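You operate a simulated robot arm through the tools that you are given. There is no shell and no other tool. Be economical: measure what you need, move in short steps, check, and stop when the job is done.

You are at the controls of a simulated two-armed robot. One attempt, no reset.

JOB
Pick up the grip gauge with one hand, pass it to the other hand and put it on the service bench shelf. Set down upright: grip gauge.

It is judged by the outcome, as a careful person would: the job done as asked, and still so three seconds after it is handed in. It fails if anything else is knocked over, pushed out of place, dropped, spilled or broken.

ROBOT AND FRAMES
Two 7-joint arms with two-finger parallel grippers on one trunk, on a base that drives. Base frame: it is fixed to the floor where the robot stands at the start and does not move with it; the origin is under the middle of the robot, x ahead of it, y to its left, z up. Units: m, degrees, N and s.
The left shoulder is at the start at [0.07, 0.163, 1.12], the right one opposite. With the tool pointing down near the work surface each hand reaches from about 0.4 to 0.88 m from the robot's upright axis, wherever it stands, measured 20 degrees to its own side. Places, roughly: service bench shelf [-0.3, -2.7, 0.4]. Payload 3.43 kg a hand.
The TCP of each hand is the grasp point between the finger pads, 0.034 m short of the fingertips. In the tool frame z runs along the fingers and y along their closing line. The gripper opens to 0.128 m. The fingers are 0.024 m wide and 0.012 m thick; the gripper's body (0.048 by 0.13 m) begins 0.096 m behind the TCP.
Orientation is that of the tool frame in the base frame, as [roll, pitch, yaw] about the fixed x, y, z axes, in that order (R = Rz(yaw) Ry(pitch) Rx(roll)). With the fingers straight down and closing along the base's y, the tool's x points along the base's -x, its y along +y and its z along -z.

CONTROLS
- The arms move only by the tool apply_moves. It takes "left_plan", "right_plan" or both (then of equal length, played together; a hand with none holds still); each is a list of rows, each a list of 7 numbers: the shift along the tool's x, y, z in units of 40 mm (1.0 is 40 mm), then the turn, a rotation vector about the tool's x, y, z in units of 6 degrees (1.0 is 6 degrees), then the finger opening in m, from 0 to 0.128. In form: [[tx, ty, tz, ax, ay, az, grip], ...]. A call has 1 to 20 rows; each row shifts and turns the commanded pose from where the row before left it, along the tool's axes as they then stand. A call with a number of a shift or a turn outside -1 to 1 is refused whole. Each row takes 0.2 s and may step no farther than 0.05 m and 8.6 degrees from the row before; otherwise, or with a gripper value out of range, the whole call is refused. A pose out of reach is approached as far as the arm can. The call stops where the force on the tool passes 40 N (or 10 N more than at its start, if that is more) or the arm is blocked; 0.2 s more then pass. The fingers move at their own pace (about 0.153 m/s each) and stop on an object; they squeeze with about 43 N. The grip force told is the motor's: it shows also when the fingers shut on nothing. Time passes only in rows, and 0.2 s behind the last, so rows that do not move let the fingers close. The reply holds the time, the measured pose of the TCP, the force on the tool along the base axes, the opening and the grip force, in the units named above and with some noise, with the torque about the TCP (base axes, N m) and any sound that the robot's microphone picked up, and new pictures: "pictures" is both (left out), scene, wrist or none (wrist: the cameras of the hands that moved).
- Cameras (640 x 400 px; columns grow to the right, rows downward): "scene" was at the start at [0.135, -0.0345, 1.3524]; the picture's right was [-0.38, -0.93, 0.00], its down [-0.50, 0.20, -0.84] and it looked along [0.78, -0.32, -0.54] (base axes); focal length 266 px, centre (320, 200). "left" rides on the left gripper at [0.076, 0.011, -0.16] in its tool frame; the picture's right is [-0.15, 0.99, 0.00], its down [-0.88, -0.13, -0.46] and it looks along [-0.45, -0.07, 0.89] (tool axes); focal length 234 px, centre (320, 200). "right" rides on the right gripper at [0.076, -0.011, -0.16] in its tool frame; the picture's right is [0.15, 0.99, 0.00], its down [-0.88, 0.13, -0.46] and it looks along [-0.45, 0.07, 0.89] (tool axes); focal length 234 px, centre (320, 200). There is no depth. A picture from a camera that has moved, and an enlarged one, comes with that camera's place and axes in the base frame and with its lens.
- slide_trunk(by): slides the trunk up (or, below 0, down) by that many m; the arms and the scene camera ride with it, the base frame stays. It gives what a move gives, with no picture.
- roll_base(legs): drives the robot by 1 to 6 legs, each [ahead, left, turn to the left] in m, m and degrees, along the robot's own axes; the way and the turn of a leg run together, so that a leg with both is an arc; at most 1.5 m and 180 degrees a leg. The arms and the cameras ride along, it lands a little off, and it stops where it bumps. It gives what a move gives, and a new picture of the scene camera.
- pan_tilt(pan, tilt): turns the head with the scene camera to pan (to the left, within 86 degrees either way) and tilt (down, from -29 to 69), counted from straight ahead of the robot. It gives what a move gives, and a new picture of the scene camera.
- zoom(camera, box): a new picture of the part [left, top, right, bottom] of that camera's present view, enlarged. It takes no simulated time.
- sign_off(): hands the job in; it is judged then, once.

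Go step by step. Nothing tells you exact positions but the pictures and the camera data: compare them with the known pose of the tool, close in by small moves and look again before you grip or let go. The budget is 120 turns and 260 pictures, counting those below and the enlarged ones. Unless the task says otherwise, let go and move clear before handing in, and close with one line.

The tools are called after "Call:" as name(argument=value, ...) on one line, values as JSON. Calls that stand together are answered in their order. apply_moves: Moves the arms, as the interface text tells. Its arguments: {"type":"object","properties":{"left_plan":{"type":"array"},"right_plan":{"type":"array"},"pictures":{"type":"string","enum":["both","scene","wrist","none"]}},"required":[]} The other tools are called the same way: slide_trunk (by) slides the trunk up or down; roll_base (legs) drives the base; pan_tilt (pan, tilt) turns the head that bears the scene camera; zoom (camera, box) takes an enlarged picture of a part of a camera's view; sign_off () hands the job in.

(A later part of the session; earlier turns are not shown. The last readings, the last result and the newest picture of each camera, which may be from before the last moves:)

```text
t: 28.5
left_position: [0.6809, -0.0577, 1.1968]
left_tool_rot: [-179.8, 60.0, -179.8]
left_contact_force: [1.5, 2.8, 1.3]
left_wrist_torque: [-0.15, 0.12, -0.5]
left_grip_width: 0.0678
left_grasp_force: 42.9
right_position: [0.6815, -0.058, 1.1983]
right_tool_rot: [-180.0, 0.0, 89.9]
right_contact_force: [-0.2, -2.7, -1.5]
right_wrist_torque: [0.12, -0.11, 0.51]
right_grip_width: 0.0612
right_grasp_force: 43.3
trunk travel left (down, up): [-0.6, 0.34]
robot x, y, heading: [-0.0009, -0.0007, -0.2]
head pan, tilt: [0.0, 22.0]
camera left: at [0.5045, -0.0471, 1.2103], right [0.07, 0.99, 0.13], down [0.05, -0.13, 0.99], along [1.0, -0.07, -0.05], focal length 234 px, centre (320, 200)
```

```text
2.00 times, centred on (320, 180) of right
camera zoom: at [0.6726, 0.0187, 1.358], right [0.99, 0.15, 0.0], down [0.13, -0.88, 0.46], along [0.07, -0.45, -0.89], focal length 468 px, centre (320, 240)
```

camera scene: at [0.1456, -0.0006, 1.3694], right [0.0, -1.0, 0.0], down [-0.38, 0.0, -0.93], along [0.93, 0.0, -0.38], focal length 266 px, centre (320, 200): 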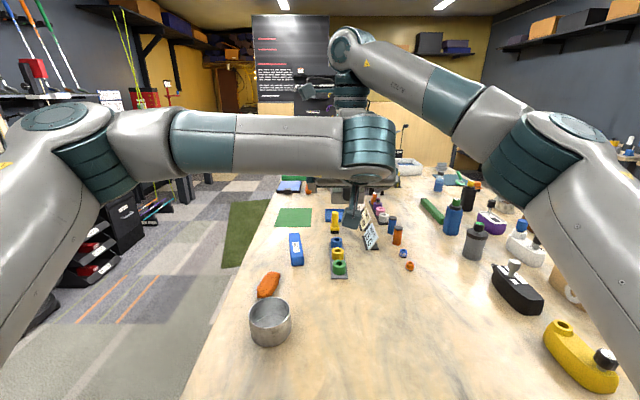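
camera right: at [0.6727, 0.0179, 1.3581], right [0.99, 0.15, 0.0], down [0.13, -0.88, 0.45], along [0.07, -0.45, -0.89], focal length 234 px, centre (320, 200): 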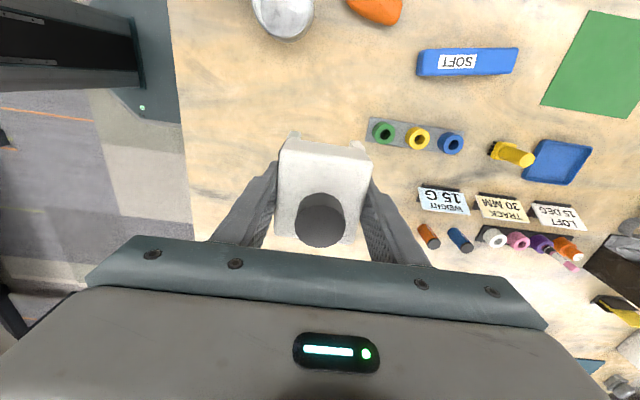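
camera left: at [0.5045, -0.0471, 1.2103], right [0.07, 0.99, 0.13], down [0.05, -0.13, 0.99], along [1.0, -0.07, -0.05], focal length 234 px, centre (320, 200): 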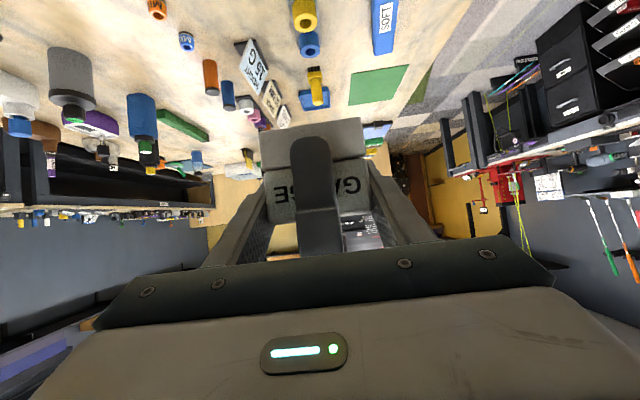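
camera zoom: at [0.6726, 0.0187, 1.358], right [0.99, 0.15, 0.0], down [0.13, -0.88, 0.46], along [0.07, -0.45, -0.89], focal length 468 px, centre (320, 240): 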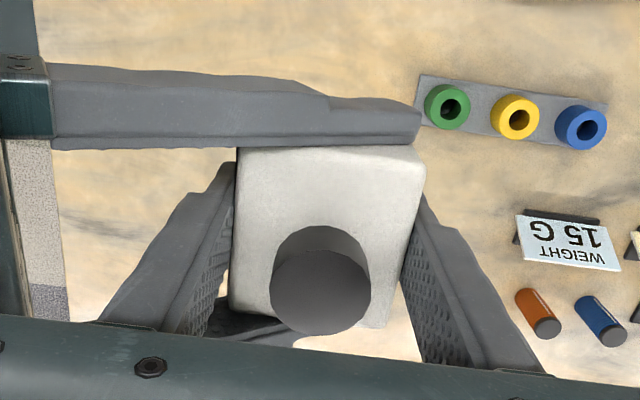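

The left hand has it firmly (0.068 m, 43 N). Now the right hand opens slightly and withdraws straight up.

Call:
apply_moves(right_plan=[[0, 0, 0, 0, 0, 0, 0.07], [0, 0, 0, 0, 0, 0, 0.08], [0, 0, 0, 0, 0, 0, 0.08]], pictures="wrist")

```text
t: 29.3
left_position: [0.6805, -0.0588, 1.1951]
left_tool_rot: [180.0, 59.9, -179.8]
left_contact_force: [0.4, 0.7, -0.8]
left_wrist_torque: [0.02, 0.02, -0.02]
left_grip_width: 0.0674
left_grasp_force: 43.5
right_position: [0.682, -0.0587, 1.1975]
right_tool_rot: [180.0, 0.1, 90.0]
right_contact_force: [-1.0, -0.1, 0.1]
right_wrist_torque: [0.01, 0.01, 0.02]
right_grip_width: 0.0799
right_grasp_force: 0.0
trunk travel left (down, up): [-0.6, 0.34]
robot x, y, heading: [0.0029, 0.0029, 0.2]
head pan, tilt: [0.0, 22.0]
camera right: at [0.6726, 0.0189, 1.358], right [0.99, 0.15, 0.0], down [0.13, -0.88, 0.46], along [0.07, -0.45, -0.89], focal length 234 px, centre (320, 200)
```

right: 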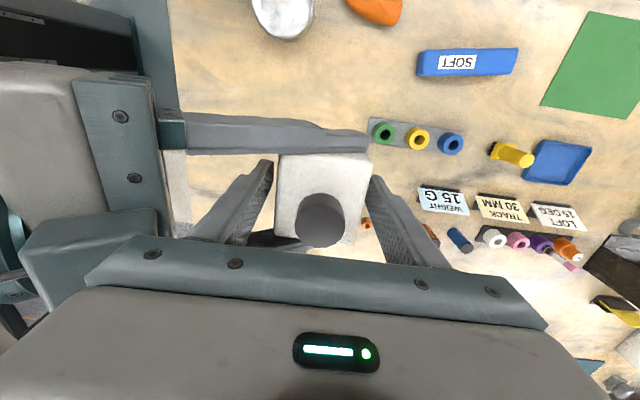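

Load transferred with no forces. Right hand goes up, then off to its side.

Call:
apply_moves(right_plan=[[0, 0, -0.5, 0, 0, 0, 0.08], [0, 0, -0.9, 0, 0, 0, 0.08], [0, 0, -0.9, 0, 0, 0, 0.08], [0, 0, -0.9, 0, 0, 0, 0.08], [-0.9, 0, 0, 0, 0, 0, 0.08], [-0.9, 0, 0, 0, 0, 0, 0.08], [-0.9, 0, 0, 0, 0, 0, 0.08], [-0.9, 0, 0, 0, 0, 0, 0.08], [-0.9, 0, 0, 0, 0, 0, 0.08], [-0.9, 0, 0, 0, 0, 0, 0.08], [0, 0, 0, 0, 0, 0, 0.08]], pictures="scene")

```text
t: 31.7
left_position: [0.6814, -0.0577, 1.1975]
left_tool_rot: [-179.8, 60.0, -179.8]
left_contact_force: [1.0, 0.5, -0.3]
left_wrist_torque: [-0.04, -0.03, -0.01]
left_grip_width: 0.0676
left_grasp_force: 43.4
right_position: [0.6841, -0.273, 1.3023]
right_tool_rot: [180.0, 0.0, 90.0]
right_contact_force: [0.1, 0.3, 0.0]
right_wrist_torque: [-0.03, -0.02, 0.01]
right_grip_width: 0.08
right_grasp_force: 0.1
right hand out of reach, approached as far as the arm can: row 4
trunk travel left (down, up): [-0.6, 0.34]
robot x, y, heading: [-0.0002, -0.0001, -0.0]
head pan, tilt: [0.0, 22.0]
camera scene: at [0.1455, 0.0002, 1.3694], right [0.0, -1.0, 0.0], down [-0.38, 0.0, -0.93], along [0.93, 0.0, -0.38], focal length 266 px, centre (320, 200)
```

scene: 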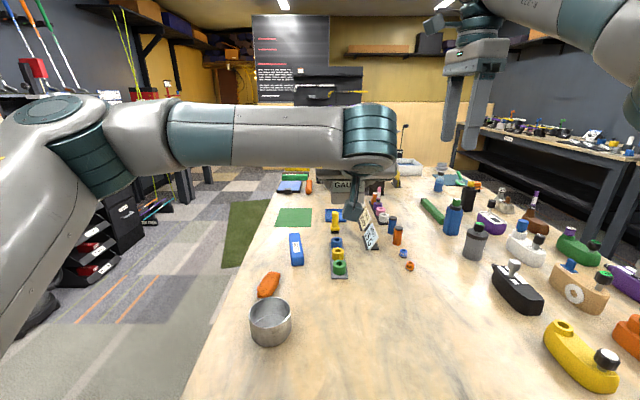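

Handover done; the gauge is in the left hand. Now I tuck the right hand in, and check the space to the sides before driving.

Call:
apply_moves(right_plan=[[0, -0.9, 0, 0, 0, 0, 0.08], [0, -0.9, 0, 0, 0, 0, 0.08], [0, -0.9, 0, 0, 0, 0, 0.08], [0, -0.9, 0, 0, 0, 0, 0.08], [0, -0.9, 0, 0, 0, 0, 0.08], [0, -0.9, 0, 0, 0, 0, 0.08], [0, 0, 0, 0, 0, 0, 0.05]], pictures="none")

Call:
pan_tilt(pan=-86, tilt=35)

```text
t: 33.3
left_position: [0.6817, -0.0572, 1.1943]
left_tool_rot: [-179.9, 60.0, -179.7]
left_contact_force: [-0.9, 0.5, -0.5]
left_wrist_torque: [0.07, -0.01, -0.03]
left_grip_width: 0.0674
left_grasp_force: 43.1
right_position: [0.4679, -0.2737, 1.3027]
right_tool_rot: [-179.9, 0.0, 90.1]
right_contact_force: [0.1, 1.0, 0.4]
right_wrist_torque: [0.01, 0.03, 0.0]
right_grip_width: 0.0502
right_grasp_force: 0.1
trunk travel left (down, up): [-0.6, 0.34]
robot x, y, heading: [0.0008, 0.0003, 0.0]
head pan, tilt: [0.0, 22.0]
```

```text
t: 34.9
left_position: [0.6818, -0.0578, 1.1955]
left_tool_rot: [-179.8, 60.0, -180.0]
left_contact_force: [-0.5, 0.5, -0.5]
left_wrist_torque: [-0.01, 0.01, 0.02]
left_grip_width: 0.0675
left_grasp_force: 43.1
right_position: [0.4667, -0.2756, 1.3029]
right_tool_rot: [-180.0, 0.1, 90.0]
right_contact_force: [0.9, 0.1, 0.0]
right_wrist_torque: [0.01, -0.05, -0.03]
right_grip_width: 0.0497
right_grasp_force: 0.1
trunk travel left (down, up): [-0.6, 0.34]
robot x, y, heading: [0.0017, -0.0023, -0.0]
head pan, tilt: [-85.9, 35.0]
camera scene: at [0.0589, -0.0885, 1.3488], right [-1.0, -0.07, 0.0], down [-0.04, 0.57, -0.82], along [0.06, -0.82, -0.57], focal length 266 px, centre (320, 200)
```

scene: 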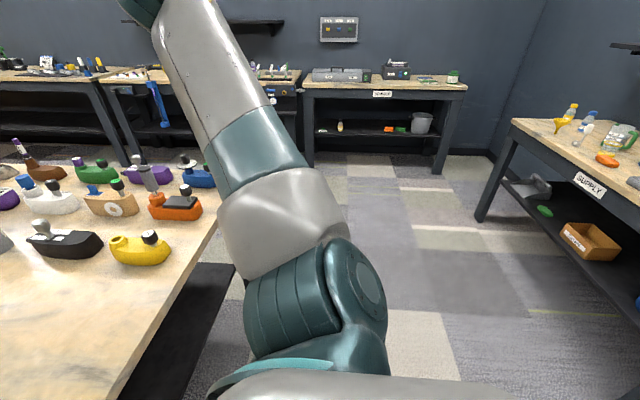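

The corridor between the table (x>0.38) and the supply bench (x<-0.9) is clear. I back up 15 cm, turn right 90° and drive about a metre toward the service bench.

Call:
roll_base(legs=[[-0.15, 0, 0], [0, 0, -90]])

Call:
pan_tilt(pan=0, tilt=25)

```text
t: 40.1
left_position: [-0.1991, -0.6817, 1.1969]
left_tool_rot: [-179.8, 59.9, 90.7]
left_contact_force: [-0.2, 0.4, -1.1]
left_wrist_torque: [0.0, -0.01, 0.01]
left_grip_width: 0.0674
left_grasp_force: 43.1
right_position: [-0.4193, -0.4692, 1.3041]
right_tool_rot: [-179.9, -0.1, 0.5]
right_contact_force: [0.4, 0.4, -0.8]
right_wrist_torque: [-0.01, 0.01, 0.01]
right_grip_width: 0.05
right_grasp_force: 0.1
trunk travel left (down, up): [-0.6, 0.34]
robot x, y, heading: [-0.1517, -0.0005, -89.4]
head pan, tilt: [-85.9, 35.0]
camera scene: at [-0.2335, -0.0582, 1.3488], right [-0.08, 1.0, 0.0], down [0.57, 0.05, -0.82], along [-0.82, -0.07, -0.57], focal length 266 px, centre (320, 200)
```

scene: 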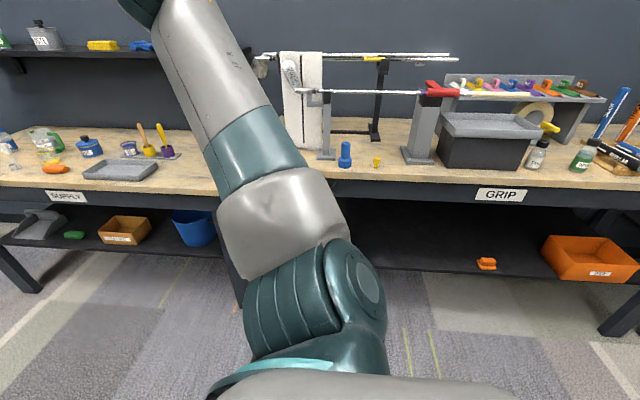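

```text
t: 41.7
left_position: [-0.2002, -0.6814, 1.1961]
left_tool_rot: [-180.0, 60.0, 90.6]
left_contact_force: [-0.3, 0.5, -1.4]
left_wrist_torque: [0.01, 0.02, 0.01]
left_grip_width: 0.0678
left_grasp_force: 42.7
right_position: [-0.4183, -0.4699, 1.3034]
right_tool_rot: [180.0, 0.0, 0.6]
right_contact_force: [0.3, 0.4, -0.6]
right_wrist_torque: [0.02, -0.03, 0.02]
right_grip_width: 0.0497
right_grasp_force: 0.1
trunk travel left (down, up): [-0.6, 0.34]
robot x, y, heading: [-0.1496, 0.0017, -89.6]
head pan, tilt: [0.0, 25.0]
camera scene: at [-0.1449, -0.1433, 1.3645], right [-1.0, -0.01, 0.0], down [0.0, 0.42, -0.91], along [0.01, -0.91, -0.42], focal length 266 px, centre (320, 200)
```

scene: 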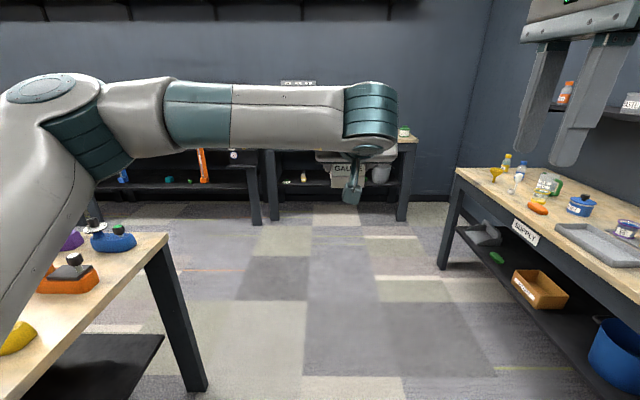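

Clear floor ahead. Drive 1.3 m forward, stopping short of the bench, then lower the trunk there.

Call:
roll_base(legs=[[1.3, 0, -0.5]])

Call:
pan_tilt(pan=-60, tilt=35)

Call:
pan_tilt(pan=70, tilt=35)

```text
t: 48.2
left_position: [-0.2033, -1.9802, 1.1956]
left_tool_rot: [-180.0, 60.1, 90.0]
left_contact_force: [0.6, 0.2, -1.2]
left_wrist_torque: [-0.03, 0.03, 0.01]
left_grip_width: 0.0675
left_grasp_force: 43.0
right_position: [-0.4191, -1.7661, 1.3031]
right_tool_rot: [180.0, 0.0, -0.3]
right_contact_force: [-0.1, 0.8, 0.3]
right_wrist_torque: [0.0, -0.01, 0.0]
right_grip_width: 0.0499
right_grasp_force: 0.1
trunk travel left (down, up): [-0.6, 0.34]
robot x, y, heading: [-0.1454, -1.3014, -90.1]
head pan, tilt: [0.0, 25.0]
camera scene: at [-0.1418, -1.4438, 1.3645], right [-1.0, 0.0, 0.0], down [0.0, 0.42, -0.91], along [0.0, -0.91, -0.42], focal length 266 px, centre (320, 200)
```

scene: 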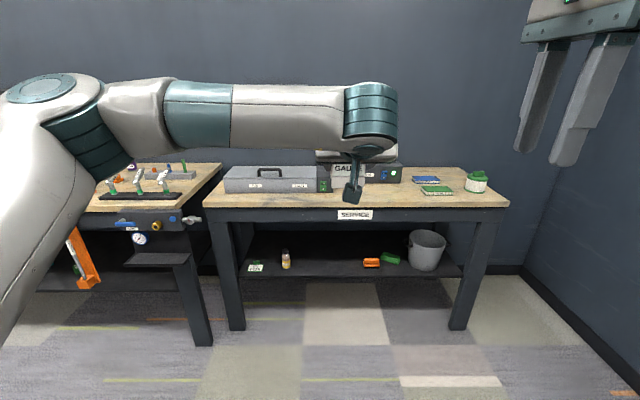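

```text
t: 49.5
left_position: [-0.2024, -1.9812, 1.1968]
left_tool_rot: [-179.9, 60.0, 89.9]
left_contact_force: [0.7, -0.4, -1.7]
left_wrist_torque: [0.01, -0.01, 0.02]
left_grip_width: 0.0675
left_grasp_force: 42.8
right_position: [-0.4191, -1.7668, 1.3041]
right_tool_rot: [180.0, -0.1, -0.2]
right_contact_force: [-0.4, -0.5, 0.1]
right_wrist_torque: [-0.01, 0.02, 0.0]
right_grip_width: 0.0499
right_grasp_force: 0.0
trunk travel left (down, up): [-0.6, 0.34]
robot x, y, heading: [-0.1414, -1.3032, -90.2]
head pan, tilt: [-60.0, 35.0]
camera scene: at [-0.218, -1.3956, 1.3488], right [-0.5, 0.87, 0.0], down [0.5, 0.29, -0.82], along [-0.71, -0.41, -0.57], focal length 266 px, centre (320, 200)
```

scene: 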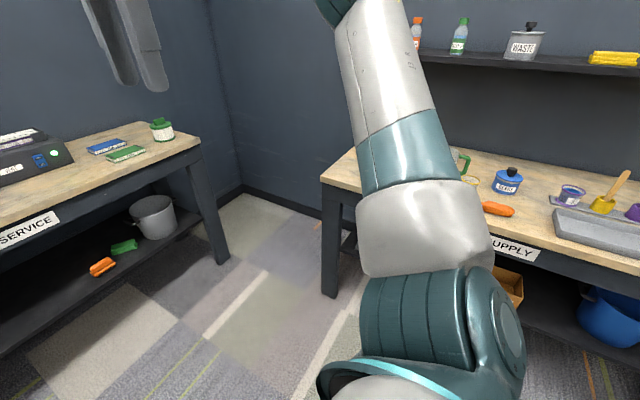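

```text
t: 51.6
left_position: [-0.2025, -1.9807, 1.1957]
left_tool_rot: [-179.9, 60.0, 89.9]
left_contact_force: [0.1, -1.2, -1.4]
left_wrist_torque: [-0.01, -0.04, 0.02]
left_grip_width: 0.0678
left_grasp_force: 43.0
right_position: [-0.4191, -1.767, 1.3029]
right_tool_rot: [180.0, 0.0, -0.1]
right_contact_force: [-0.5, 0.5, -0.3]
right_wrist_torque: [0.02, -0.02, 0.03]
right_grip_width: 0.0503
right_grasp_force: 0.1
trunk travel left (down, up): [-0.6, 0.34]
robot x, y, heading: [-0.1445, -1.2994, -90.1]
head pan, tilt: [70.0, 35.0]
camera scene: at [-0.059, -1.382, 1.3488], right [-0.34, -0.94, 0.0], down [-0.54, 0.2, -0.82], along [0.77, -0.28, -0.57], focal length 266 px, centre (320, 200)
```

scene: 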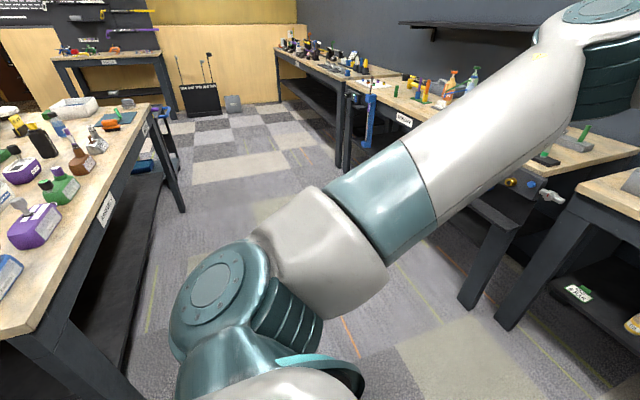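

Everything around is clear, so I lower the trunk here to bring the gauge to shelf height range.

Call:
slide_trunk(by=-0.58)

Call:
pan_tilt(pan=0, tilt=20)

```text
refused: -0.58 is not a number from -0.4 to 0.4
```

```text
t: 53.0
left_position: [-0.2029, -1.9816, 1.1955]
left_tool_rot: [-179.9, 60.0, 90.0]
left_contact_force: [0.4, 0.9, -0.8]
left_wrist_torque: [-0.02, 0.01, 0.0]
left_grip_width: 0.0676
left_grasp_force: 42.8
right_position: [-0.4191, -1.7666, 1.3026]
right_tool_rot: [180.0, 0.0, -0.2]
right_contact_force: [0.3, -0.6, 0.0]
right_wrist_torque: [-0.02, 0.02, -0.01]
right_grip_width: 0.0499
right_grasp_force: 0.1
trunk travel left (down, up): [-0.6, 0.34]
robot x, y, heading: [-0.1405, -1.2984, -90.0]
head pan, tilt: [0.0, 20.0]
camera scene: at [-0.1418, -1.4448, 1.3726], right [-1.0, 0.0, 0.0], down [0.0, 0.34, -0.94], along [0.0, -0.94, -0.34], focal length 266 px, centre (320, 200)
```

scene: 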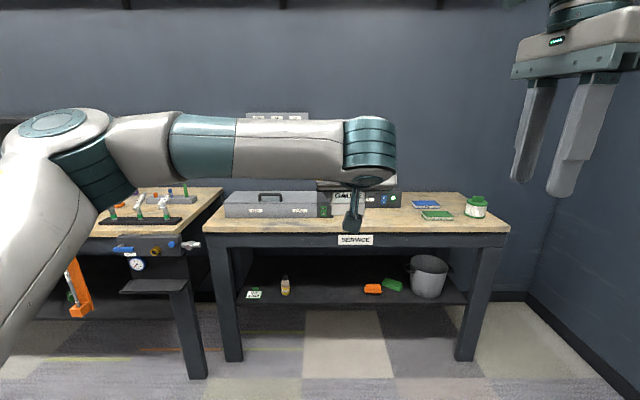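

Trunk slides at most 0.4 per call; I'll do it in two steps and then re-measure the shelf.

Call:
slide_trunk(by=-0.3)

Call:
slide_trunk(by=-0.28)

Call:
pan_tilt(pan=0, tilt=10)

Call:
zoom(camera="scene", box=[200, 120, 500, 300])

```text
t: 56.0
left_position: [-0.2031, -1.981, 0.8965]
left_tool_rot: [-179.9, 60.0, 90.1]
left_contact_force: [-0.6, 1.9, -0.8]
left_wrist_torque: [-0.01, 0.0, 0.01]
left_grip_width: 0.0677
left_grasp_force: 42.9
right_position: [-0.4192, -1.7662, 1.0032]
right_tool_rot: [-179.9, 0.0, -0.2]
right_contact_force: [-0.6, 0.0, -1.3]
right_wrist_torque: [0.01, -0.02, -0.02]
right_grip_width: 0.0499
right_grasp_force: 0.0
trunk travel left (down, up): [-0.3, 0.64]
robot x, y, heading: [-0.1424, -1.3018, -90.2]
head pan, tilt: [0.0, 20.0]
```

```text
t: 58.9
left_position: [-0.2025, -1.9805, 0.6158]
left_tool_rot: [-179.9, 60.0, 89.9]
left_contact_force: [-0.2, 0.0, -1.3]
left_wrist_torque: [0.01, 0.01, -0.02]
left_grip_width: 0.0677
left_grasp_force: 43.1
right_position: [-0.4192, -1.766, 0.7232]
right_tool_rot: [-179.9, 0.1, -0.3]
right_contact_force: [0.6, -0.4, 0.1]
right_wrist_torque: [-0.02, -0.01, 0.04]
right_grip_width: 0.0502
right_grasp_force: 0.1
trunk travel left (down, up): [-0.02, 0.92]
robot x, y, heading: [-0.1444, -1.3023, -90.2]
head pan, tilt: [0.0, 20.0]
```

```text
t: 59.6
left_position: [-0.2026, -1.9801, 0.6163]
left_tool_rot: [-179.9, 60.0, 90.0]
left_contact_force: [0.2, -0.4, -1.2]
left_wrist_torque: [0.01, -0.01, 0.0]
left_grip_width: 0.0678
left_grasp_force: 42.8
right_position: [-0.4189, -1.7663, 0.7243]
right_tool_rot: [179.9, 0.0, -0.2]
right_contact_force: [0.2, 0.3, -0.4]
right_wrist_torque: [-0.01, -0.01, 0.0]
right_grip_width: 0.0496
right_grasp_force: 0.1
trunk travel left (down, up): [-0.02, 0.92]
robot x, y, heading: [-0.1449, -1.3001, -90.2]
head pan, tilt: [0.0, 10.0]
camera scene: at [-0.1418, -1.4445, 0.8088], right [-1.0, 0.0, 0.0], down [0.0, 0.17, -0.98], along [0.0, -0.98, -0.17], focal length 266 px, centre (320, 200)
```

scene: 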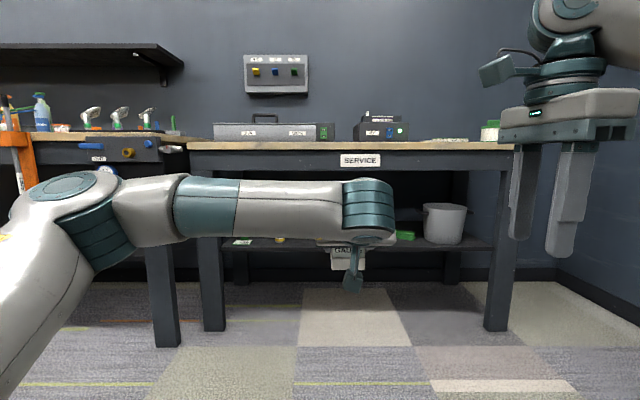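

```text
2.13 times, centred on (350, 210) of scene
camera zoom: at [-0.1418, -1.4445, 0.8088], right [-1.0, 0.0, 0.0], down [0.0, 0.17, -0.98], along [0.0, -0.98, -0.17], focal length 568 px, centre (256, 179)
```

zoom: 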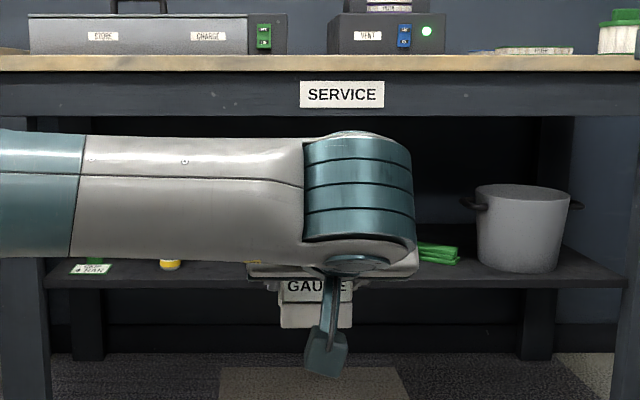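

Shelf top is at z≈0.41–0.42 with its front edge at y≈-2.55. I lower and extend the left hand so that the gauge will enter under the apron with margin.

Call:
apply_moves(left_plan=[[0.134, 0, 0.83, 0, 0, 0, 0.04], [0.134, 0, 0.83, 0, 0, 0, 0.04], [0.134, 0, 0.83, 0, 0, 0, 0.04], [0.134, 0, 0.83, 0, 0, 0, 0.04], [0.134, 0, 0.83, 0, 0, 0, 0.04], [0, 0, 0, 0, 0, 0, 0.04]])

```text
t: 61.0
left_position: [-0.2019, -2.1128, 0.5092]
left_tool_rot: [-180.0, 60.0, 89.9]
left_contact_force: [-1.2, 0.0, -1.4]
left_wrist_torque: [0.0, -0.01, 0.02]
left_grip_width: 0.0675
left_grasp_force: 42.5
right_position: [-0.4194, -1.7658, 0.723]
right_tool_rot: [180.0, 0.0, -0.2]
right_contact_force: [-0.1, -0.1, 0.1]
right_wrist_torque: [-0.01, 0.03, 0.0]
right_grip_width: 0.0498
right_grasp_force: 0.1
trunk travel left (down, up): [-0.02, 0.92]
robot x, y, heading: [-0.144, -1.3011, -90.1]
head pan, tilt: [0.0, 10.0]
camera scene: at [-0.1418, -1.4446, 0.8089], right [-1.0, 0.0, 0.0], down [0.0, 0.17, -0.98], along [0.0, -0.98, -0.17], focal length 266 px, centre (320, 200)
camera left: at [-0.1905, -1.9361, 0.5238], right [0.99, -0.07, 0.13], down [-0.13, -0.05, 0.99], along [-0.07, -1.0, -0.05], focal length 234 px, centre (320, 200)
```

scene: 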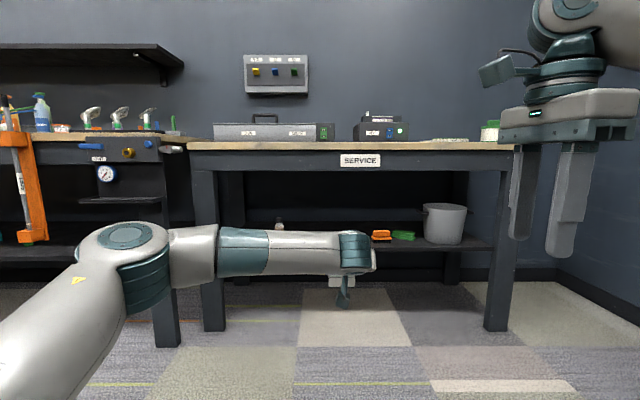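
left: 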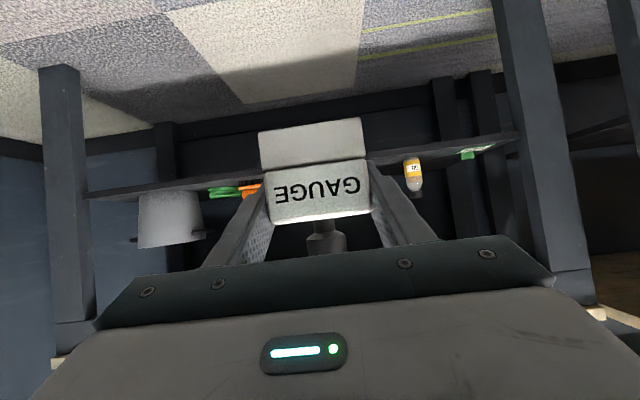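

The path is well aligned: gauge upright between apron and shelf. I tuck the right hand back a bit more, then drive 0.38 m in and look.

Call:
apply_moves(right_plan=[[0, -0.8, 0, 0, 0, 0, 0.05], [0, -0.8, 0, 0, 0, 0, 0.05], [0, 0, 0, 0, 0, 0, 0.05]], pictures="none")

Call:
roll_base(legs=[[0.38, 0, 0]])

Call:
zoom(camera="left", box=[0, 0, 640, 400])

```text
t: 61.8
left_position: [-0.2012, -2.111, 0.5096]
left_tool_rot: [-179.8, 60.1, 90.0]
left_contact_force: [0.4, 0.2, -0.9]
left_wrist_torque: [0.03, -0.03, -0.02]
left_grip_width: 0.0678
left_grasp_force: 42.4
right_position: [-0.4195, -1.7023, 0.7235]
right_tool_rot: [-179.9, 0.0, -0.3]
right_contact_force: [0.6, 0.3, -0.1]
right_wrist_torque: [0.0, 0.0, -0.01]
right_grip_width: 0.0501
right_grasp_force: 0.2
trunk travel left (down, up): [-0.02, 0.92]
robot x, y, heading: [-0.141, -1.2987, -90.2]
head pan, tilt: [0.0, 10.0]
```

```text
t: 64.2
left_position: [-0.2002, -2.4952, 0.509]
left_tool_rot: [-179.8, 59.9, 90.2]
left_contact_force: [0.4, -2.1, -1.1]
left_wrist_torque: [-0.02, 0.0, 0.01]
left_grip_width: 0.0676
left_grasp_force: 43.3
right_position: [-0.4181, -2.0878, 0.7238]
right_tool_rot: [-179.9, 0.0, 0.0]
right_contact_force: [-0.8, 0.9, 0.3]
right_wrist_torque: [-0.01, 0.0, 0.0]
right_grip_width: 0.0502
right_grasp_force: 0.0
trunk travel left (down, up): [-0.02, 0.92]
robot x, y, heading: [-0.1424, -1.6872, -89.9]
head pan, tilt: [0.0, 10.0]
camera scene: at [-0.1419, -1.8295, 0.8089], right [-1.0, 0.0, 0.0], down [0.0, 0.17, -0.98], along [0.0, -0.98, -0.17], focal length 266 px, centre (320, 200)
```

scene: 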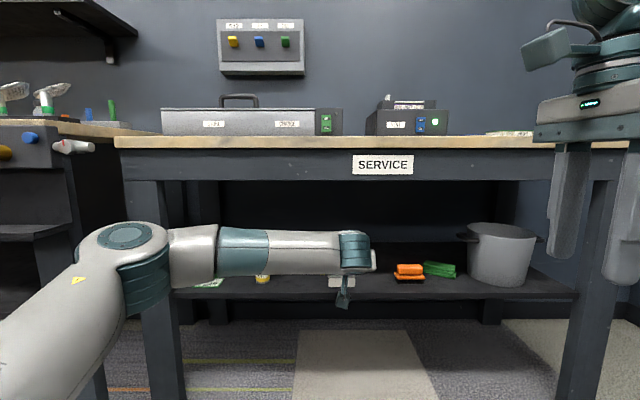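

```text
1.00 times, centred on (320, 200) of left
camera zoom: at [-0.1894, -2.3209, 0.524], right [0.99, -0.07, 0.13], down [-0.13, -0.05, 0.99], along [-0.07, -1.0, -0.05], focal length 234 px, centre (320, 200)
```

zoom: 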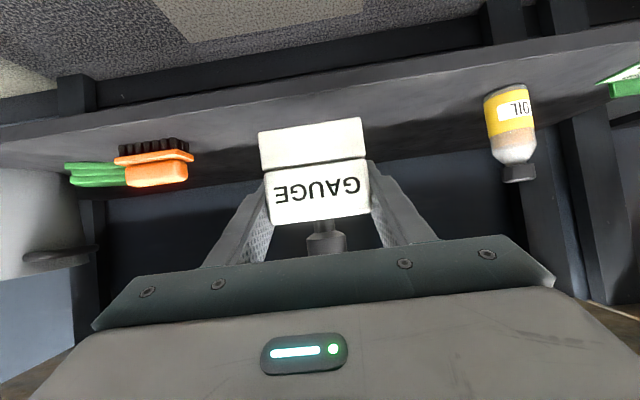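

Gauge is just in front of the shelf, between the orange item and the bottle. To keep the left elbow off the bench leg, I extend the arm rather than drive further.

Call:
apply_moves(left_plan=[[-0.417, 0, 0.722, 0, 0, 0, 0.04], [-0.417, 0, 0.722, 0, 0, 0, 0.04], [-0.417, 0, 0.722, 0, 0, 0, 0.04], [0, 0, 0, 0, 0, 0, 0.04]])

```text
t: 65.2
left_position: [-0.2002, -2.5971, 0.5104]
left_tool_rot: [180.0, 60.0, 90.1]
left_contact_force: [0.3, -0.4, -1.9]
left_wrist_torque: [0.02, -0.01, 0.01]
left_grip_width: 0.0677
left_grasp_force: 43.5
right_position: [-0.419, -2.0891, 0.7228]
right_tool_rot: [179.9, -0.2, 0.0]
right_contact_force: [0.0, -0.1, 0.4]
right_wrist_torque: [0.0, 0.0, 0.0]
right_grip_width: 0.0499
right_grasp_force: 0.1
trunk travel left (down, up): [-0.02, 0.92]
robot x, y, heading: [-0.1421, -1.6839, -90.2]
head pan, tilt: [0.0, 10.0]
camera scene: at [-0.1419, -1.8295, 0.8089], right [-1.0, 0.0, 0.0], down [0.0, 0.17, -0.98], along [0.0, -0.98, -0.17], focal length 266 px, centre (320, 200)
camera left: at [-0.1897, -2.4211, 0.5239], right [0.99, -0.07, 0.13], down [-0.13, -0.05, 0.99], along [-0.07, -1.0, -0.05], focal length 234 px, centre (320, 200)
```

scene: 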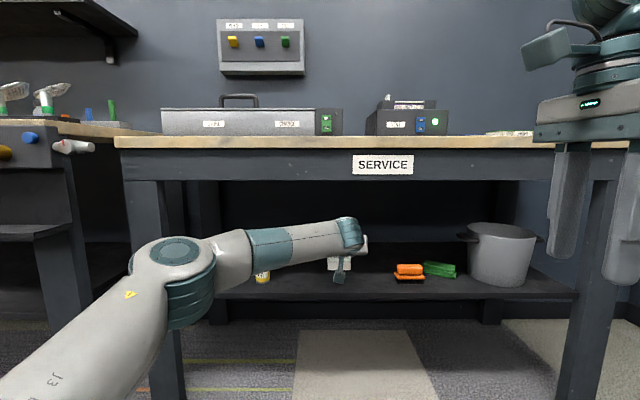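
left: 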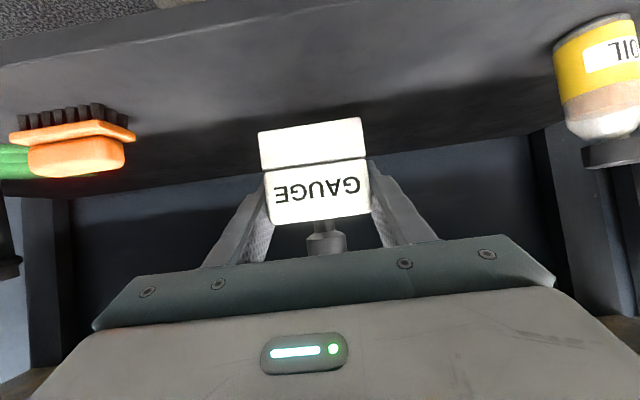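

Shelf front edge reads y≈-2.55. Extending another 5.5 cm to get the block fully onto the shelf.

Call:
apply_moves(left_plan=[[-0.345, 0, 0.595, 0, 0, 0, 0.04], [-0.345, 0, 0.595, 0, 0, 0, 0.04], [0, 0, 0, 0, 0, 0, 0.04]])

```text
t: 66.0
left_position: [-0.1993, -2.6522, 0.5095]
left_tool_rot: [-180.0, 60.0, 90.1]
left_contact_force: [0.1, 0.7, -0.9]
left_wrist_torque: [0.03, -0.02, 0.01]
left_grip_width: 0.0677
left_grasp_force: 42.9
right_position: [-0.419, -2.087, 0.7236]
right_tool_rot: [-179.9, -0.1, 0.0]
right_contact_force: [-0.2, -0.4, -0.2]
right_wrist_torque: [-0.02, -0.05, -0.01]
right_grip_width: 0.0497
right_grasp_force: 0.0
trunk travel left (down, up): [-0.02, 0.92]
robot x, y, heading: [-0.1475, -1.6849, -89.9]
head pan, tilt: [0.0, 10.0]
camera scene: at [-0.142, -1.8295, 0.8089], right [-1.0, 0.0, 0.0], down [0.0, 0.17, -0.98], along [0.0, -0.98, -0.17], focal length 266 px, centre (320, 200)
camera left: at [-0.189, -2.4763, 0.5241], right [0.99, -0.07, 0.13], down [-0.13, -0.05, 0.99], along [-0.07, -1.0, -0.05], focal length 234 px, centre (320, 200)
```

scene: 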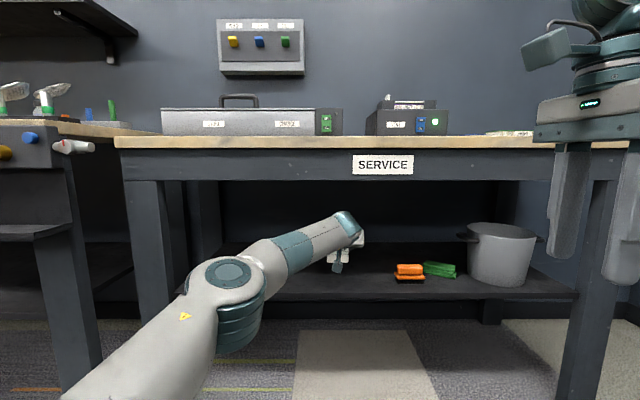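
left: 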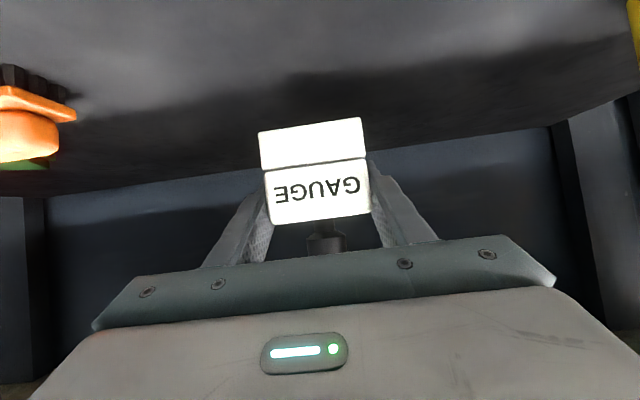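

Well inside the shelf. Lowering straight down, most of the way first.

Call:
apply_moves(left_plan=[[0.173, 0, 0.1, 0, 0, 0, 0.04], [0.173, 0, 0.1, 0, 0, 0, 0.04], [0.173, 0, 0.1, 0, 0, 0, 0.04], [0.173, 0, 0.1, 0, 0, 0, 0.04], [0, 0, 0, 0, 0, 0, 0.04]], pictures="wrist")

Call:
zoom(camera="scene", box=[270, 190, 430, 300])

```text
t: 67.2
left_position: [-0.2, -2.6513, 0.4772]
left_tool_rot: [-180.0, 60.1, 90.1]
left_contact_force: [-0.4, -0.1, -1.0]
left_wrist_torque: [-0.02, -0.02, 0.02]
left_grip_width: 0.0677
left_grasp_force: 42.9
right_position: [-0.4189, -2.0882, 0.7236]
right_tool_rot: [-180.0, 0.0, 0.0]
right_contact_force: [-0.4, 0.3, -0.2]
right_wrist_torque: [0.0, 0.01, 0.01]
right_grip_width: 0.05
right_grasp_force: 0.1
trunk travel left (down, up): [-0.02, 0.92]
robot x, y, heading: [-0.1388, -1.6873, -90.1]
head pan, tilt: [0.0, 10.0]
camera left: at [-0.189, -2.4758, 0.4917], right [0.99, -0.07, 0.13], down [-0.13, -0.05, 0.99], along [-0.07, -1.0, -0.06], focal length 234 px, centre (320, 200)
```

left: 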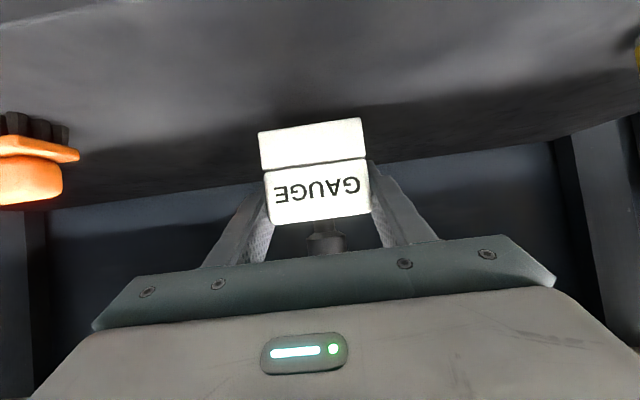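

```text
3.64 times, centred on (350, 245) of scene
camera zoom: at [-0.1419, -1.8295, 0.8089], right [-1.0, 0.0, 0.0], down [0.0, 0.17, -0.98], along [0.0, -0.98, -0.17], focal length 969 px, centre (211, 36)
```

zoom: 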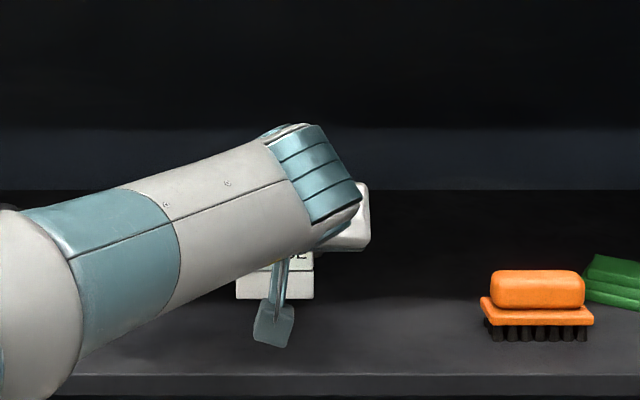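

No contact yet. Small 3–4 mm steps down, reading the force.

Call:
apply_moves(left_plan=[[0.087, 0, 0.05, 0, 0, 0, 0.04], [0.087, 0, 0.05, 0, 0, 0, 0.04], [0.087, 0, 0.05, 0, 0, 0, 0.04], [0, 0, 0, 0, 0, 0, 0.04]], pictures="none")

```text
t: 68.2
left_position: [-0.2019, -2.6514, 0.4657]
left_tool_rot: [-179.9, 60.0, 90.1]
left_contact_force: [-0.2, 0.0, -1.0]
left_wrist_torque: [0.01, 0.03, -0.01]
left_grip_width: 0.0675
left_grasp_force: 43.2
right_position: [-0.4187, -2.0879, 0.7235]
right_tool_rot: [-179.9, 0.0, 0.0]
right_contact_force: [0.2, -0.2, -0.2]
right_wrist_torque: [-0.02, 0.01, 0.0]
right_grip_width: 0.0501
right_grasp_force: 0.0
trunk travel left (down, up): [-0.02, 0.92]
robot x, y, heading: [-0.1434, -1.6846, -90.0]
head pan, tilt: [0.0, 10.0]
```

Call:
apply_moves(left_plan=[[0.065, 0, 0.0375, 0, 0, 0, 0.04], [0.065, 0, 0.0375, 0, 0, 0, 0.04], [0, 0, 0, 0, 0, 0, 0.04]], pictures="wrist")

Call:
zoom(camera="left", box=[200, 60, 440, 210])

```text
t: 69.0
left_position: [-0.1995, -2.6517, 0.4605]
left_tool_rot: [-179.8, 59.9, 90.1]
left_contact_force: [-0.6, 0.5, -0.6]
left_wrist_torque: [0.01, 0.03, -0.01]
left_grip_width: 0.0675
left_grasp_force: 43.0
right_position: [-0.4181, -2.088, 0.7231]
right_tool_rot: [-180.0, 0.0, 0.0]
right_contact_force: [-1.1, -0.2, 0.3]
right_wrist_torque: [0.01, 0.04, 0.0]
right_grip_width: 0.05
right_grasp_force: 0.0
trunk travel left (down, up): [-0.02, 0.92]
robot x, y, heading: [-0.1442, -1.6832, -90.0]
head pan, tilt: [0.0, 10.0]
camera left: at [-0.1895, -2.4759, 0.474], right [0.99, -0.07, 0.13], down [-0.13, -0.05, 0.99], along [-0.07, -1.0, -0.05], focal length 234 px, centre (320, 200)
```

left: 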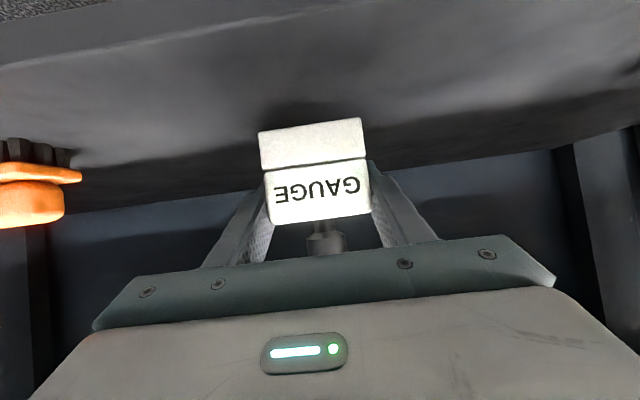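

```text
2.67 times, centred on (320, 135) of left
camera zoom: at [-0.1895, -2.4759, 0.474], right [0.99, -0.07, 0.13], down [-0.13, -0.05, 0.99], along [-0.07, -1.0, -0.05], focal length 624 px, centre (320, 373)
```

zoom: 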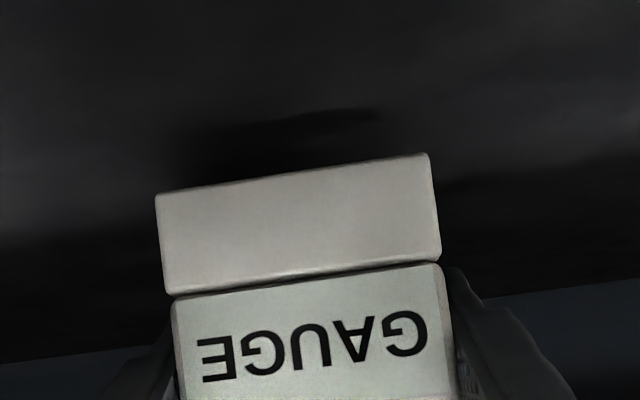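

The shadow shows there's still a small gap; shelf is probably at z≈0.40. Continuing down gently.

Call:
apply_moves(left_plan=[[0.065, 0, 0.0375, 0, 0, 0, 0.04], [0.065, 0, 0.0375, 0, 0, 0, 0.04], [0.065, 0, 0.0375, 0, 0, 0, 0.04], [0, 0, 0, 0, 0, 0, 0.04]], pictures="none")

Call:
zoom(camera="left", box=[200, 60, 440, 210])

```text
t: 70.0
left_position: [-0.2013, -2.6519, 0.4512]
left_tool_rot: [-180.0, 60.1, 90.1]
left_contact_force: [0.3, -0.3, -0.4]
left_wrist_torque: [-0.01, 0.02, 0.0]
left_grip_width: 0.0676
left_grasp_force: 43.3
right_position: [-0.4193, -2.0882, 0.7236]
right_tool_rot: [180.0, 0.0, 0.0]
right_contact_force: [-1.0, -0.2, 0.2]
right_wrist_torque: [0.0, 0.02, 0.03]
right_grip_width: 0.05
right_grasp_force: 0.2
trunk travel left (down, up): [-0.02, 0.92]
robot x, y, heading: [-0.1447, -1.6847, -89.9]
head pan, tilt: [0.0, 10.0]
```

```text
2.67 times, centred on (320, 135) of left
camera zoom: at [-0.1892, -2.4759, 0.465], right [0.99, -0.07, 0.13], down [-0.13, -0.05, 0.99], along [-0.07, -1.0, -0.05], focal length 624 px, centre (320, 373)
```

zoom: 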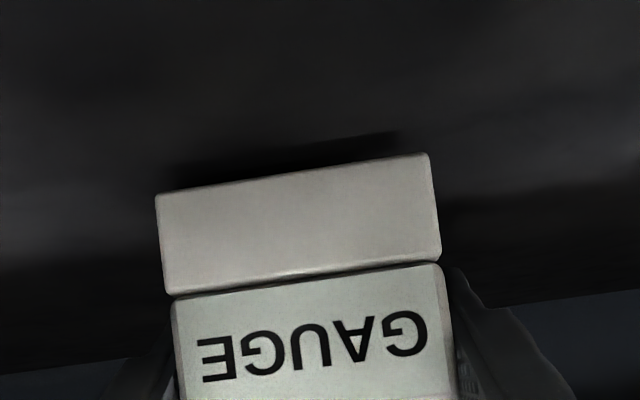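

The shadow gap shrank proportionally; roughly 6 mm remain.

Call:
apply_moves(left_plan=[[0.054, 0, 0.031, 0, 0, 0, 0.04], [0.043, 0, 0.025, 0, 0, 0, 0.04], [0, 0, 0, 0, 0, 0, 0.04]], pictures="none")

Call:
zoom(camera="left", box=[200, 60, 440, 210])

```text
t: 70.8
left_position: [-0.201, -2.6511, 0.4465]
left_tool_rot: [180.0, 59.9, 90.1]
left_contact_force: [0.5, -0.1, -1.7]
left_wrist_torque: [0.03, -0.02, -0.01]
left_grip_width: 0.0677
left_grasp_force: 43.0
right_position: [-0.4189, -2.0879, 0.7232]
right_tool_rot: [180.0, -0.1, 0.0]
right_contact_force: [0.3, 0.0, 0.1]
right_wrist_torque: [-0.04, -0.03, 0.04]
right_grip_width: 0.0502
right_grasp_force: 0.0
trunk travel left (down, up): [-0.02, 0.92]
robot x, y, heading: [-0.1463, -1.6855, -90.0]
head pan, tilt: [0.0, 10.0]
```

```text
2.67 times, centred on (320, 135) of left
camera zoom: at [-0.1891, -2.4757, 0.4606], right [0.99, -0.07, 0.13], down [-0.13, -0.05, 0.99], along [-0.07, -1.0, -0.05], focal length 624 px, centre (320, 373)
```

zoom: 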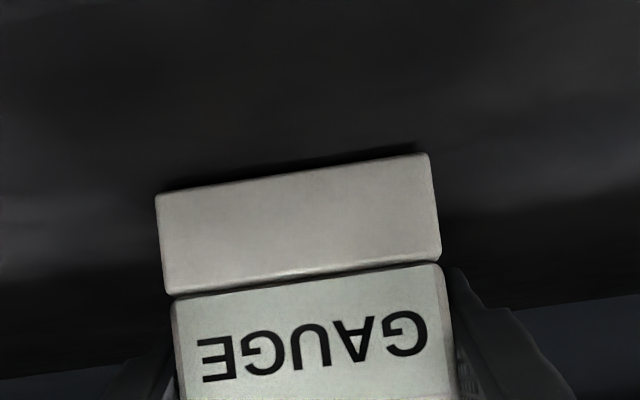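

Almost touching. Two more 1.5 mm steps, watching for contact force.

Call:
apply_moves(left_plan=[[0.033, 0, 0.019, 0, 0, 0, 0.04], [0.033, 0, 0.019, 0, 0, 0, 0.04], [0, 0, 0, 0, 0, 0, 0.04]], pictures="none")

Call:
zoom(camera="left", box=[200, 60, 440, 210])

```text
t: 71.6
left_position: [-0.1998, -2.6515, 0.4438]
left_tool_rot: [-179.9, 60.0, 90.0]
left_contact_force: [0.0, -1.6, 0.1]
left_wrist_torque: [-0.1, -0.08, 0.01]
left_grip_width: 0.0675
left_grasp_force: 42.7
right_position: [-0.4186, -2.0886, 0.7229]
right_tool_rot: [180.0, -0.1, -0.1]
right_contact_force: [0.4, -1.0, -0.5]
right_wrist_torque: [0.01, 0.01, 0.0]
right_grip_width: 0.0503
right_grasp_force: 0.1
trunk travel left (down, up): [-0.02, 0.92]
robot x, y, heading: [-0.1433, -1.6875, -90.1]
head pan, tilt: [0.0, 10.0]
```

```text
2.67 times, centred on (320, 135) of left
camera zoom: at [-0.1893, -2.4761, 0.4578], right [0.99, -0.07, 0.13], down [-0.13, -0.05, 0.99], along [-0.07, -1.0, -0.05], focal length 624 px, centre (320, 373)
```

zoom: 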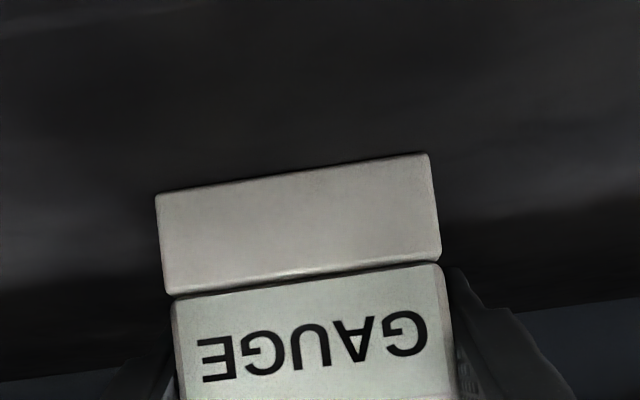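

A first trace of torque appears, so contact is starting. One more small step.

Call:
apply_moves(left_plan=[[0.026, 0, 0.015, 0, 0, 0, 0.04], [0, 0, 0, 0, 0, 0, 0.04]], pictures="none")

```text
t: 72.2
left_position: [-0.1992, -2.652, 0.4434]
left_tool_rot: [-179.9, 60.2, 90.1]
left_contact_force: [0.4, -1.5, 5.1]
left_wrist_torque: [-0.01, -0.17, -0.03]
left_grip_width: 0.0677
left_grasp_force: 43.0
right_position: [-0.4187, -2.0877, 0.7238]
right_tool_rot: [180.0, 0.0, 0.0]
right_contact_force: [-0.1, 0.8, -0.2]
right_wrist_torque: [-0.01, -0.04, -0.01]
right_grip_width: 0.05
right_grasp_force: 0.0
trunk travel left (down, up): [-0.02, 0.92]
robot x, y, heading: [-0.1428, -1.6848, -90.4]
head pan, tilt: [0.0, 10.0]
```

Contact: +5 N upward, the gauge rests on the shelf. Opening the left fingers.

Call:
apply_moves(left_plan=[[0, 0, 0, 0, 0, 0, 0.075], [0, 0, 0, 0, 0, 0, 0.09], [0, 0, 0, 0, 0, 0, 0.1], [0, 0, 0, 0, 0, 0, 0.1]], pictures="wrist")

```text
t: 73.2
left_position: [-0.2003, -2.6524, 0.4427]
left_tool_rot: [-180.0, 60.0, 90.2]
left_contact_force: [0.3, 0.7, 0.2]
left_wrist_torque: [-0.02, -0.03, -0.01]
left_grip_width: 0.1
left_grasp_force: 0.0
right_position: [-0.4189, -2.0887, 0.7235]
right_tool_rot: [-179.9, 0.0, 0.0]
right_contact_force: [0.5, 0.7, -0.3]
right_wrist_torque: [-0.02, -0.01, 0.01]
right_grip_width: 0.0501
right_grasp_force: 0.0
trunk travel left (down, up): [-0.02, 0.92]
robot x, y, heading: [-0.1478, -1.6876, -89.9]
head pan, tilt: [0.0, 10.0]
camera left: at [-0.1892, -2.476, 0.4565], right [0.99, -0.07, 0.13], down [-0.13, -0.05, 0.99], along [-0.07, -1.0, -0.05], focal length 234 px, centre (320, 200)
```

left: 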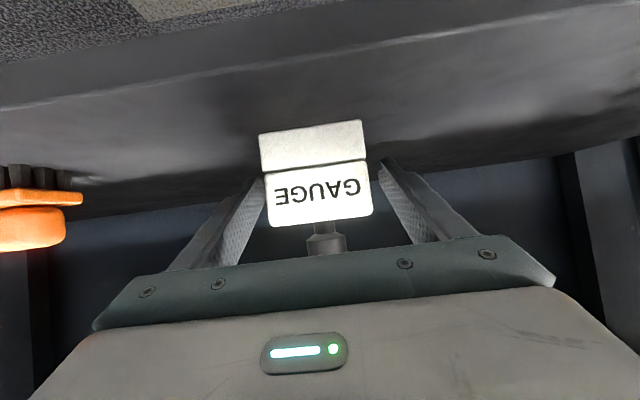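

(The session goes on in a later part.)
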